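You operate a simulated robot arm through the tools that you are given. There is no shell and no other tool. Be economical: measure what you need, move in short steps, check, and stop when the job is done.

Carry out the task below with a simulated robot arm. There is one attempt and no reset: what you move stays moved.

Task
Take the dye jar and leave it on the form card on the top of the gauge table.

It is judged by the outcome, as a careful person would: the job done as asked, and still so three seconds after it is handed in. It fails if anything else is knocked over, pushed out of place, dropped, spilled or broken.

Robot
A 7-joint arm with a two-finger parallel gripper, fixed in place. Base frame: the origin is at the foot of the arm, x ahead of it, y to its left, z up; the work surface is at about z = 0. Readings come in mm, degrees, newtons and seconds.
With the tool pointing down near the work surface it reaches from about 240 to 620 mm from the base axis. Its first joint turns from -66.0 to 66.0 degrees. Payload 2.6 kg.
The tool frame sits at the grasp point between the pads (the TCP): z along the fingers, y along the line on which they close. The tips reach 30 mm beyond it. The gripper opens to 94 mm. The fingers are 28 mm wide and 10 mm thick; the gripper's body (50 by 96 mm) begins 55 mm behind the TCP.
Orientation is told as [roll, pitch, yaw] about the base's x, y, z axes, in that order, counted from this pose: with the fingers straight down and closing along the base's y, the tool's x points along the base's -x, its y along +y and its z along -z.

Tools
- The arm moves only by the tool arm_command. Its arguments are lists of equal length, an entry for each row: "linear": the shift along the base's x, y, z in units of 50 mm (1.0 is 50 mm), a list of three; "rotation": the turn, a rotation vector about the base's x, y, z in units of 8 degrees (1.0 is 8 degrees), a list of three. In form: {"linear": [[tx, ty, tz], ...], "rotation": [[rx, ry, rz], ...]}. A call has 1 to 20 rows; each row shifts and turns the commanded pose from where the row before left it. "claw" is the finger opening in mm, from 0 to 94, set as the call begins (left out, the last holds). A call with a number of a shift or a turn outside -1 to 1 is refused whole. A row lasts 0.2 s, in which the tool goes at most 50 mm and 8.6 degrees; a call with a longer step from one row to the next is refused whole, and so is a gripper value outside its range. A pose out of reach is approached as far as the arm can. The call stops where the force on the tool passes 40 N (or 10 N more than at its start, if that is more) or the arm is blocked; 0.2 s more then pass. The fingers move at their own pace (about 72 mm/s each) and stop on an object; they squeeze with about 43 N. The grip force told is the motor's: it shows also when the fingers shut on nothing. Time passes only in rows, and 0.2 s behind the last, so rows that do not move let the fingers close. The reply holds the time, the measured pose of the TCP, the force on the tool along the base axes, the opening and the grip force, in the units named above and with some noise.
- Cameras (640 x 400 px; columns grow to the right, rows downward): "scene" is fixed at [25.3, 423.8, 573.4]; the picture's right is [-0.85, -0.52, 0.00], its down [-0.26, 0.42, -0.87] and it looks along [0.45, -0.74, -0.50] (base axes); focal length 348 px, centre (320, 200). "wrist" rides on the gripper at [76, 14, -102] in the tool frame; the picture's right is [-0.18, 0.98, 0.00], its down [-0.75, -0.14, -0.64] and it looks along [-0.63, -0.12, 0.77] (tool axes); focal length 243 px, centre (320, 200). There is no depth. A picture from a camera that has moved, and an enlarged one, comes with that camera's place and axes in the base frame and with its lens.
- camera(camera): a new picture of that camera. It takes no simulated time.
- close_up(camera, box): a new picture of the part [left, top, right, bottom] of that camera's present view, enlarged. It takes no simulated time.
- sign_off(): hands the job in; it is judged then, once.

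Go step by step. Nothing tells you positions but the pictures and the camera data: compare them with the known pose of the tool, close in by small moves and look again before you grip or let go. The budget is 90 turns and 38 pictures, counting those below and the enlarged ones. Unless the task says otherwise, let go and move clear before handing in, and close with one line.

The tools are called after "Call:" as name(argument=value, ...) on one line, values as JSON. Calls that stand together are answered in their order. arm_command: Moves the arm, as the interface text tells. Its arguments: {"type":"object","properties":{"linear":{"type":"array","items":{"type":"array","items":{"type":"number"}}},"rotation":{"type":"array","items":{"type":"array","items":{"type":"number"}}},"claw":{"type":"number"}},"required":["linear","rotation"]} The other tools are called the same way: camera (camera) takes a picture; close_up (camera, box) takes an enlarged picture of a part of a camera's view; sign_off () hands the job in.

At the start:

```text
time: 0.0
position: [266.9, -335.0, 325.0]
tcp_rot: [0.0, 0.0, 0.0]
wrist_force: [0.5, 0.1, 0.1]
gripper_width: 93.8
grasp_force: 0.1
```

scene: 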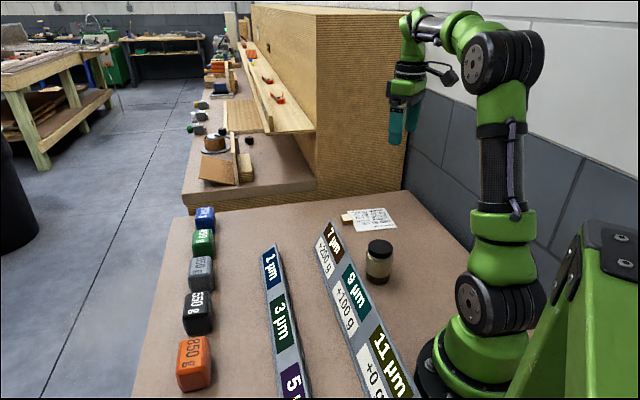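
wrist: 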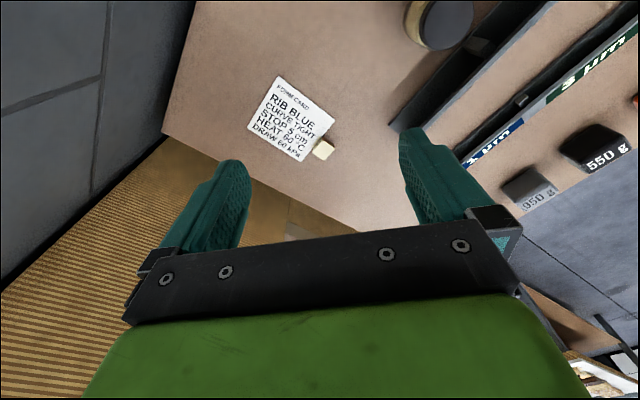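

The jar stands on the table at roughly (232, -181), and the card lies at roughly (341, -407) with a small block at its edge. I'll enlarge both for better measurements.

Call:
close_up(camera="scene", box=[310, 190, 430, 300])

Call:
close_up(camera="wrist", box=[230, 0, 480, 180])

```text
3.64 times, centred on (370, 245) of scene
camera zoom: at [25.3, 423.8, 573.4], right [-0.85, -0.52, 0.0], down [-0.26, 0.42, -0.87], along [0.45, -0.74, -0.5], focal length 1267 px, centre (138, 36)
```

zoom: 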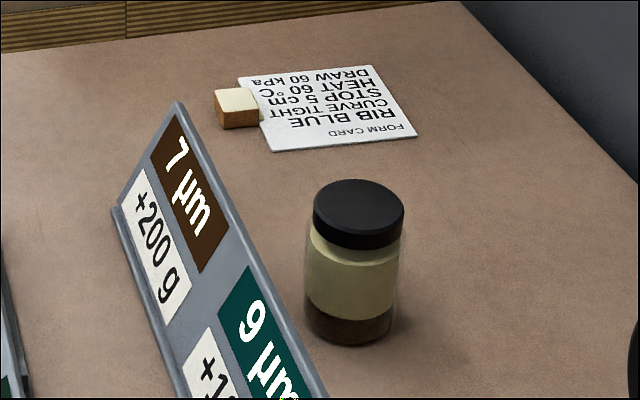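

```text
2.22 times, centred on (355, 90) of wrist
camera zoom: at [191.5, -321.5, 428.4], right [0.18, 0.98, 0.0], down [0.75, -0.14, 0.64], along [0.63, -0.12, -0.77], focal length 539 px, centre (242, 444)
```

zoom: 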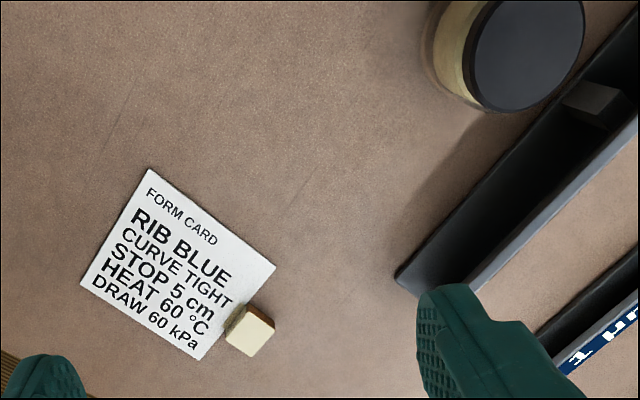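

Both views agree: the jar is near (238, -185), about 62 mm wide and 92 mm tall, and the card's centre is near (353, -405). I'll move above the jar and turn 45° so the fingers close parallel to the gauge rack and stay clear of it.

Call:
arm_command(linear=[[-0.097, 0.5, -0.35], [-0.097, 0.5, -0.35], [-0.097, 0.5, -0.35], [-0.097, 0.5, -0.35], [-0.097, 0.5, -0.35], [-0.097, 0.5, -0.35], [0, 0, 0]], rotation=[[0, 0, 0.9375], [0, 0, 0.9375], [0, 0, 0.9375], [0, 0, 0.9375], [0, 0, 0.9375], [0, 0, 0.9375], [0, 0, 0]], claw=94)

Call:
camera(camera="wrist")

Call:
camera(camera="scene")

```text
time: 1.6
position: [236.3, -188.1, 220.7]
tcp_rot: [0.0, 0.0, 45.1]
wrist_force: [0.5, 0.2, -0.8]
gripper_width: 94.2
grasp_force: 0.1
```

```text
33 pictures are left
camera wrist: at [173.7, -230.0, 323.2], right [-0.57, 0.82, 0.0], down [0.63, 0.43, 0.64], along [0.53, 0.36, -0.77], focal length 243 px, centre (320, 200)
```

wrist: 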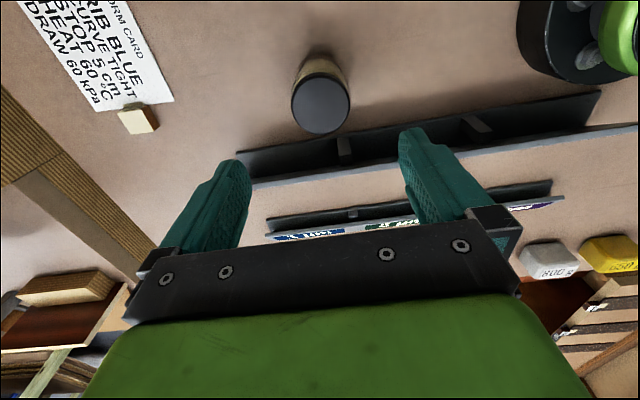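

```text
32 pictures are left
```

scene: 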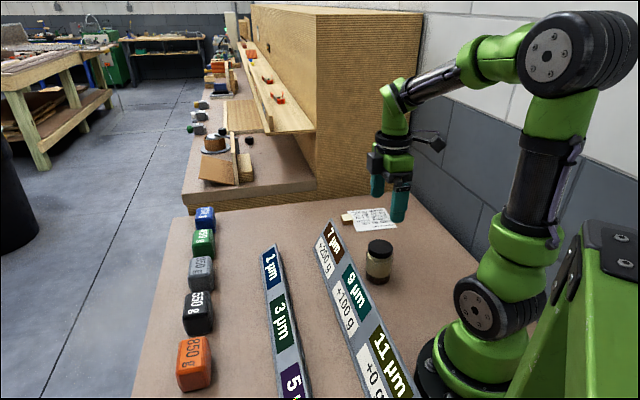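

The jar lid computes to about (238, -186) at height 92, almost directly under the tool. I'll centre on it and descend to just above the lid, then check.

Call:
arm_command(linear=[[0.03, 0.04, -0.5], [0, 0, -0.5], [0, 0, -0.5], [0, 0, -0.4], [0, 0, 0]], rotation=[[0, 0, 0], [0, 0, 0], [0, 0, 0], [0, 0, 0], [0, 0, 0]])

Call:
camera(camera="wrist")

Call:
close_up(camera="scene", box=[310, 170, 460, 300])

```text
time: 2.8
position: [238.9, -183.9, 124.9]
tcp_rot: [0.1, 0.0, 45.0]
wrist_force: [-0.7, 0.1, 0.4]
gripper_width: 93.9
grasp_force: 0.0
```

```text
31 pictures are left
camera wrist: at [175.0, -227.9, 228.0], right [-0.56, 0.83, 0.0], down [0.63, 0.43, 0.64], along [0.53, 0.36, -0.77], focal length 243 px, centre (320, 200)
```

wrist: 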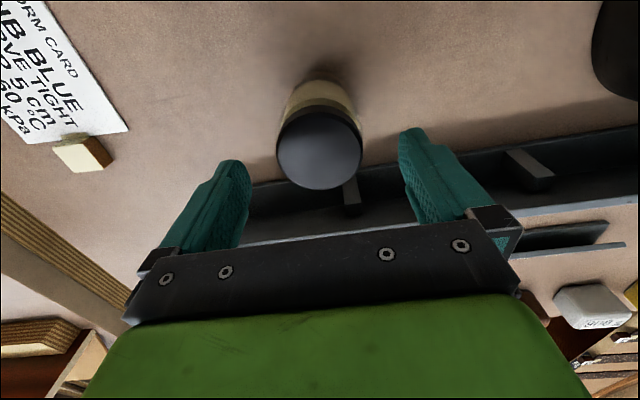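

```text
3.08 times, centred on (385, 235) of scene
camera zoom: at [25.3, 423.8, 573.4], right [-0.85, -0.52, 0.0], down [-0.26, 0.42, -0.87], along [0.45, -0.74, -0.5], focal length 1072 px, centre (120, 92)
```

zoom: 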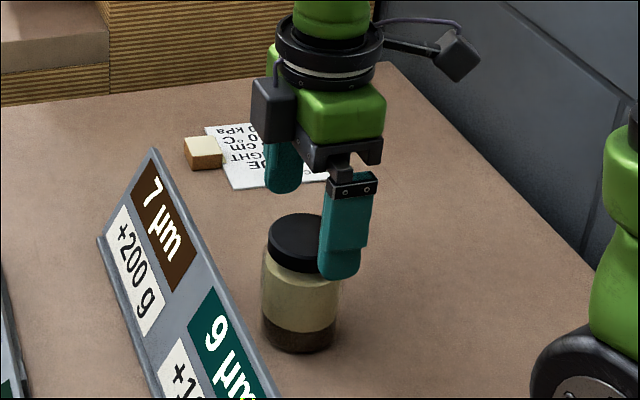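

The jar sits centred between the open fingers to within 2–3 mm. I'll descend to about z = 52.

Call:
arm_command(linear=[[-0.03, -0.03, -0.4], [0, 0, -0.4], [0, 0, -0.4], [0, 0, -0.28], [0, 0, 0]], rotation=[[0, 0, 0], [0, 0, 0], [0, 0, 0], [0, 0, 0], [0, 0, 0]])

Call:
camera(camera="wrist")

Call:
close_up(camera="scene", box=[310, 170, 460, 300])

```text
time: 4.0
position: [238.2, -186.0, 51.0]
tcp_rot: [0.1, -0.1, 45.0]
wrist_force: [0.3, -0.2, 0.4]
gripper_width: 94.3
grasp_force: 0.0
```

```text
29 pictures are left
camera wrist: at [174.7, -228.9, 153.8], right [-0.56, 0.83, 0.0], down [0.63, 0.43, 0.64], along [0.53, 0.36, -0.77], focal length 243 px, centre (320, 200)
```

wrist: 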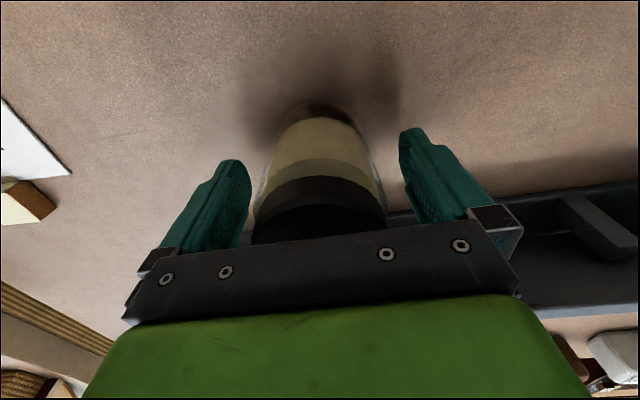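

```text
3.08 times, centred on (385, 235) of scene
camera zoom: at [25.3, 423.8, 573.4], right [-0.85, -0.52, 0.0], down [-0.26, 0.42, -0.87], along [0.45, -0.74, -0.5], focal length 1072 px, centre (120, 92)
```

zoom: 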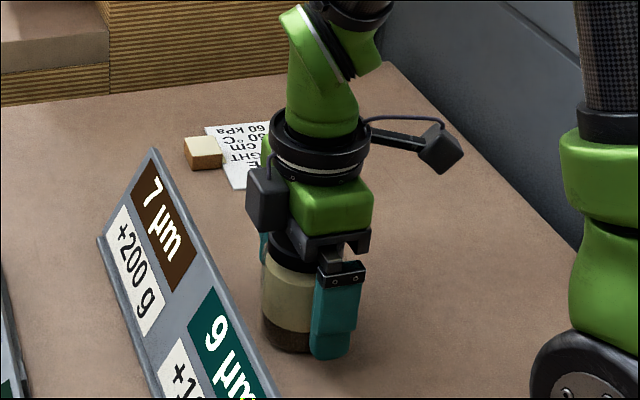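

The fingers straddle the jar body, so I'll close and let the grip settle.

Call:
arm_command(linear=[[0, 0, 0], [0, 0, 0], [0, 0, 0], [0, 0, 0]], rotation=[[0, 0, 0], [0, 0, 0], [0, 0, 0], [0, 0, 0]], claw=40)

```text
time: 5.0
position: [238.5, -186.0, 50.4]
tcp_rot: [0.0, 0.0, 45.0]
wrist_force: [0.4, -0.3, 0.2]
gripper_width: 61.4
grasp_force: 43.3
```

The jar is held at 61 mm opening with a 43 N grip. I'll lift it 60 mm and check it.

Call:
arm_command(linear=[[0, 0, 0.2], [0, 0, 0.3], [0, 0, 0.3], [0, 0, 0.3], [0, 0, 0.1], [0, 0, 0]], rotation=[[0, 0, 0], [0, 0, 0], [0, 0, 0], [0, 0, 0], [0, 0, 0], [0, 0, 0]])

Call:
camera(camera="wrist")

```text
time: 6.4
position: [238.2, -185.9, 111.4]
tcp_rot: [0.0, 0.0, 45.0]
wrist_force: [0.5, 0.7, -2.0]
gripper_width: 61.1
grasp_force: 42.8
```

```text
27 pictures are left
camera wrist: at [174.5, -228.8, 214.1], right [-0.56, 0.83, 0.0], down [0.63, 0.43, 0.64], along [0.53, 0.36, -0.77], focal length 243 px, centre (320, 200)
```

wrist: 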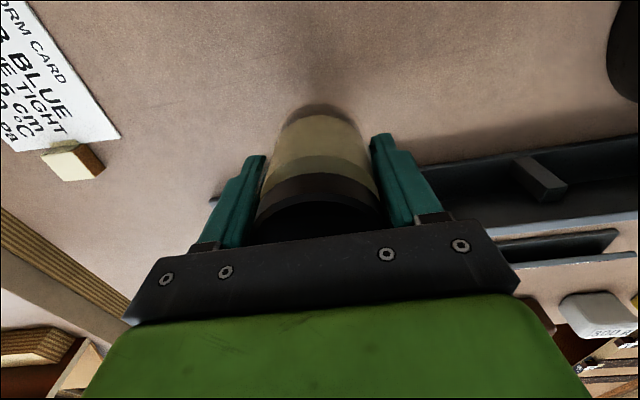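

The jar is held upright and lifted. I'll carry it level to above the card centre at about (352, -405).

Call:
arm_command(linear=[[0.1, -0.2, 0], [0.22, -0.43, 0], [0.25, -0.48, 0], [0.25, -0.48, 0], [0.25, -0.48, 0], [0.25, -0.48, 0], [0.25, -0.48, 0], [0.25, -0.48, 0], [0.25, -0.48, 0], [0.14, -0.26, 0], [0.06, -0.13, 0], [0, 0, 0], [0, 0, 0]], rotation=[[0, 0, 0], [0, 0, 0], [0, 0, 0], [0, 0, 0], [0, 0, 0], [0, 0, 0], [0, 0, 0], [0, 0, 0], [0, 0, 0], [0, 0, 0], [0, 0, 0], [0, 0, 0], [0, 0, 0]])

Call:
camera(camera="wrist")

Call:
close_up(camera="scene", box=[310, 140, 430, 240])

```text
time: 9.2
position: [352.1, -406.0, 111.4]
tcp_rot: [0.0, 0.1, 45.0]
wrist_force: [0.3, -0.5, -1.8]
gripper_width: 61.2
grasp_force: 42.7
```

```text
26 pictures are left
camera wrist: at [288.0, -447.9, 214.3], right [-0.56, 0.83, 0.0], down [0.63, 0.43, 0.64], along [0.53, 0.36, -0.77], focal length 243 px, centre (320, 200)
```

wrist: 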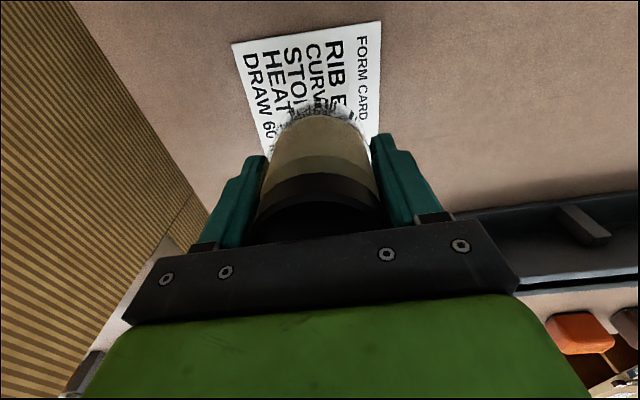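

```text
4.00 times, centred on (370, 190) of scene
camera zoom: at [25.4, 423.8, 573.4], right [-0.85, -0.52, 0.0], down [-0.26, 0.42, -0.87], along [0.45, -0.74, -0.5], focal length 1393 px, centre (120, 240)
```

zoom: 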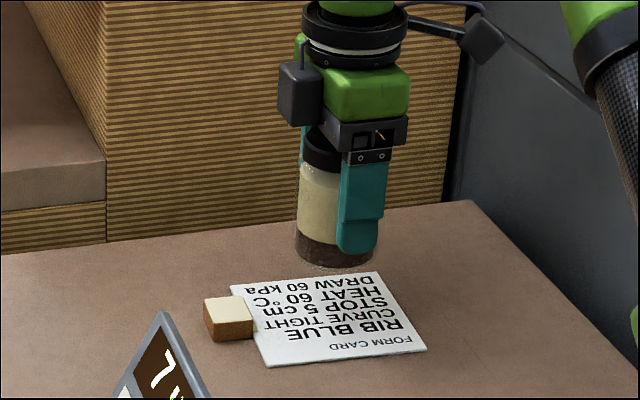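

The jar hangs over the card's centre, (352, -406) by both cameras, and the block is clear of the fingers. I'll lower it to just above the card.

Call:
arm_command(linear=[[0, 0, -0.3], [0, 0, -0.3], [0, 0, -0.3], [0, 0, -0.17], [0, 0, -0.06], [0, 0, 0]], rotation=[[0, 0, 0], [0, 0, 0], [0, 0, 0], [0, 0, 0], [0, 0, 0], [0, 0, 0]])

Call:
close_up(camera="scene", box=[310, 140, 430, 240])

Call:
camera(camera="wrist")

```text
time: 10.6
position: [351.1, -406.4, 55.5]
tcp_rot: [0.0, -0.1, 45.0]
wrist_force: [-0.1, -0.4, -2.4]
gripper_width: 61.2
grasp_force: 42.8
```

```text
4.00 times, centred on (370, 190) of scene
camera zoom: at [25.4, 423.8, 573.4], right [-0.85, -0.52, 0.0], down [-0.26, 0.42, -0.87], along [0.45, -0.74, -0.5], focal length 1393 px, centre (120, 240)
```

zoom: 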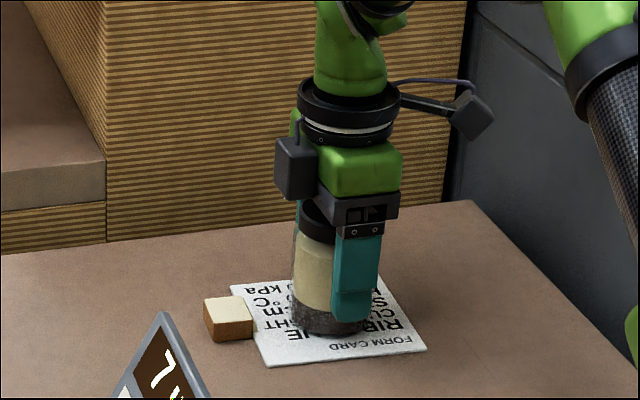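

```text
23 pictures are left
camera wrist: at [287.5, -448.3, 157.9], right [-0.56, 0.83, 0.0], down [0.63, 0.43, 0.64], along [0.53, 0.36, -0.77], focal length 243 px, centre (320, 200)
```

wrist: 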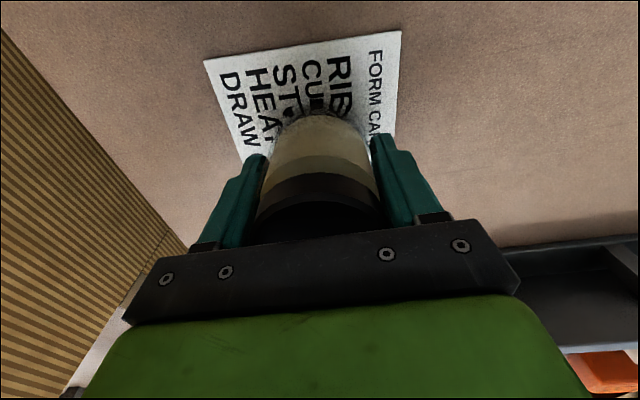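

The jar is about 4 mm above the card, centred. I'll lower it in 1 mm steps until it touches.

Call:
arm_command(linear=[[0, 0, -0.02], [0, 0, -0.02], [0, 0, -0.02], [0, 0, 0]], rotation=[[0, 0, 0], [0, 0, 0], [0, 0, 0], [0, 0, 0]])

```text
time: 11.6
position: [352.4, -406.8, 53.7]
tcp_rot: [-0.2, 0.0, 45.0]
wrist_force: [-2.8, 1.2, 12.5]
gripper_width: 61.4
grasp_force: 42.9
```

Contact is made, with about 12 N pressing up. I'll relax slightly and then open the fingers just enough to clear.

Call:
arm_command(linear=[[0, 0, 0.015], [0, 0, 0]], rotation=[[0, 0, 0], [0, 0, 0]])

Call:
arm_command(linear=[[0, 0, 0], [0, 0, 0], [0, 0, 0]], rotation=[[0, 0, 0], [0, 0, 0], [0, 0, 0]], claw=88)

Call:
camera(camera="wrist")

```text
time: 12.2
position: [352.4, -406.7, 53.2]
tcp_rot: [-0.1, -0.1, 45.0]
wrist_force: [0.7, -2.9, 10.9]
gripper_width: 61.0
grasp_force: 42.7
```

```text
time: 13.0
position: [351.3, -404.6, 52.4]
tcp_rot: [0.0, -0.1, 45.0]
wrist_force: [0.6, -0.9, -0.2]
gripper_width: 87.9
grasp_force: 0.1
```

```text
22 pictures are left
camera wrist: at [287.9, -447.9, 155.8], right [-0.56, 0.83, 0.0], down [0.63, 0.43, 0.64], along [0.53, 0.36, -0.77], focal length 243 px, centre (320, 200)
```

wrist: 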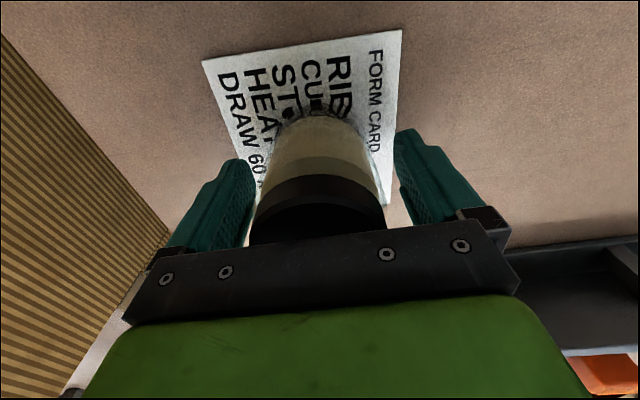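

The jar is free and standing on the card, with both fingers clear of it. I'll rise straight up and look.

Call:
arm_command(linear=[[0, 0, 0.2], [0, 0, 0.4], [0, 0, 0.5], [0, 0, 0.6], [0, 0, 0.6], [0, 0, 0.6], [0, 0, 0]], rotation=[[0, 0, 0], [0, 0, 0], [0, 0, 0], [0, 0, 0], [0, 0, 0], [0, 0, 0], [0, 0, 0]])

Call:
camera(camera="wrist")

Call:
close_up(camera="scene", box=[310, 140, 430, 240])

```text
time: 14.6
position: [350.7, -406.4, 197.9]
tcp_rot: [0.0, -0.1, 45.0]
wrist_force: [-0.5, 0.6, 0.5]
gripper_width: 88.0
grasp_force: 0.1
```

```text
21 pictures are left
camera wrist: at [286.9, -448.5, 301.3], right [-0.56, 0.83, 0.0], down [0.63, 0.43, 0.64], along [0.53, 0.36, -0.77], focal length 243 px, centre (320, 200)
```

wrist: 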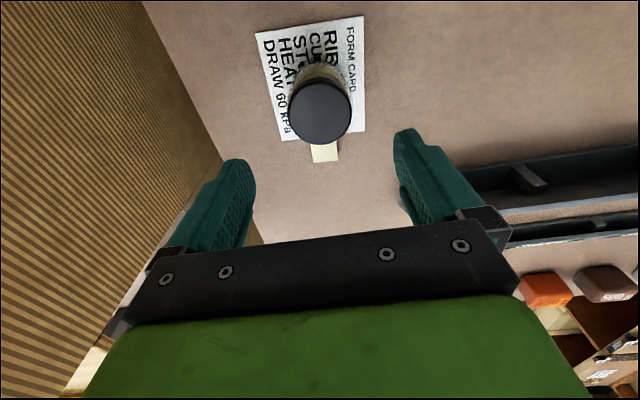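

```text
4.00 times, centred on (370, 190) of scene
camera zoom: at [25.3, 423.8, 573.4], right [-0.85, -0.52, 0.0], down [-0.26, 0.42, -0.87], along [0.45, -0.74, -0.5], focal length 1393 px, centre (120, 240)
```

zoom: 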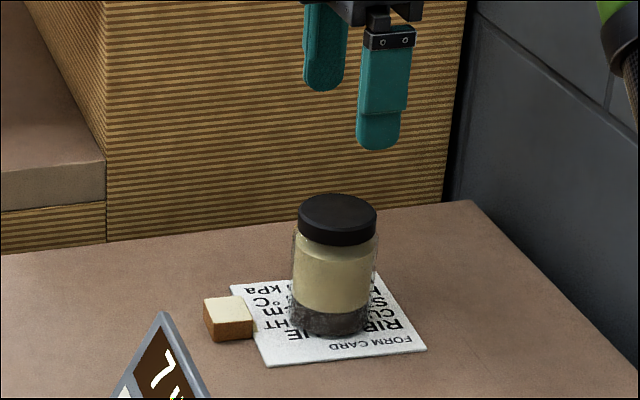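

The jar stands upright and wholly on the card. The card and block have not moved, and the gripper is clear, so I'm handing in.

Call:
sign_off()

```text
The job is handed in.
```

The dye jar is standing upright on the form card on the gauge table, the gripper is clear of it, and I saw nothing else disturbed.
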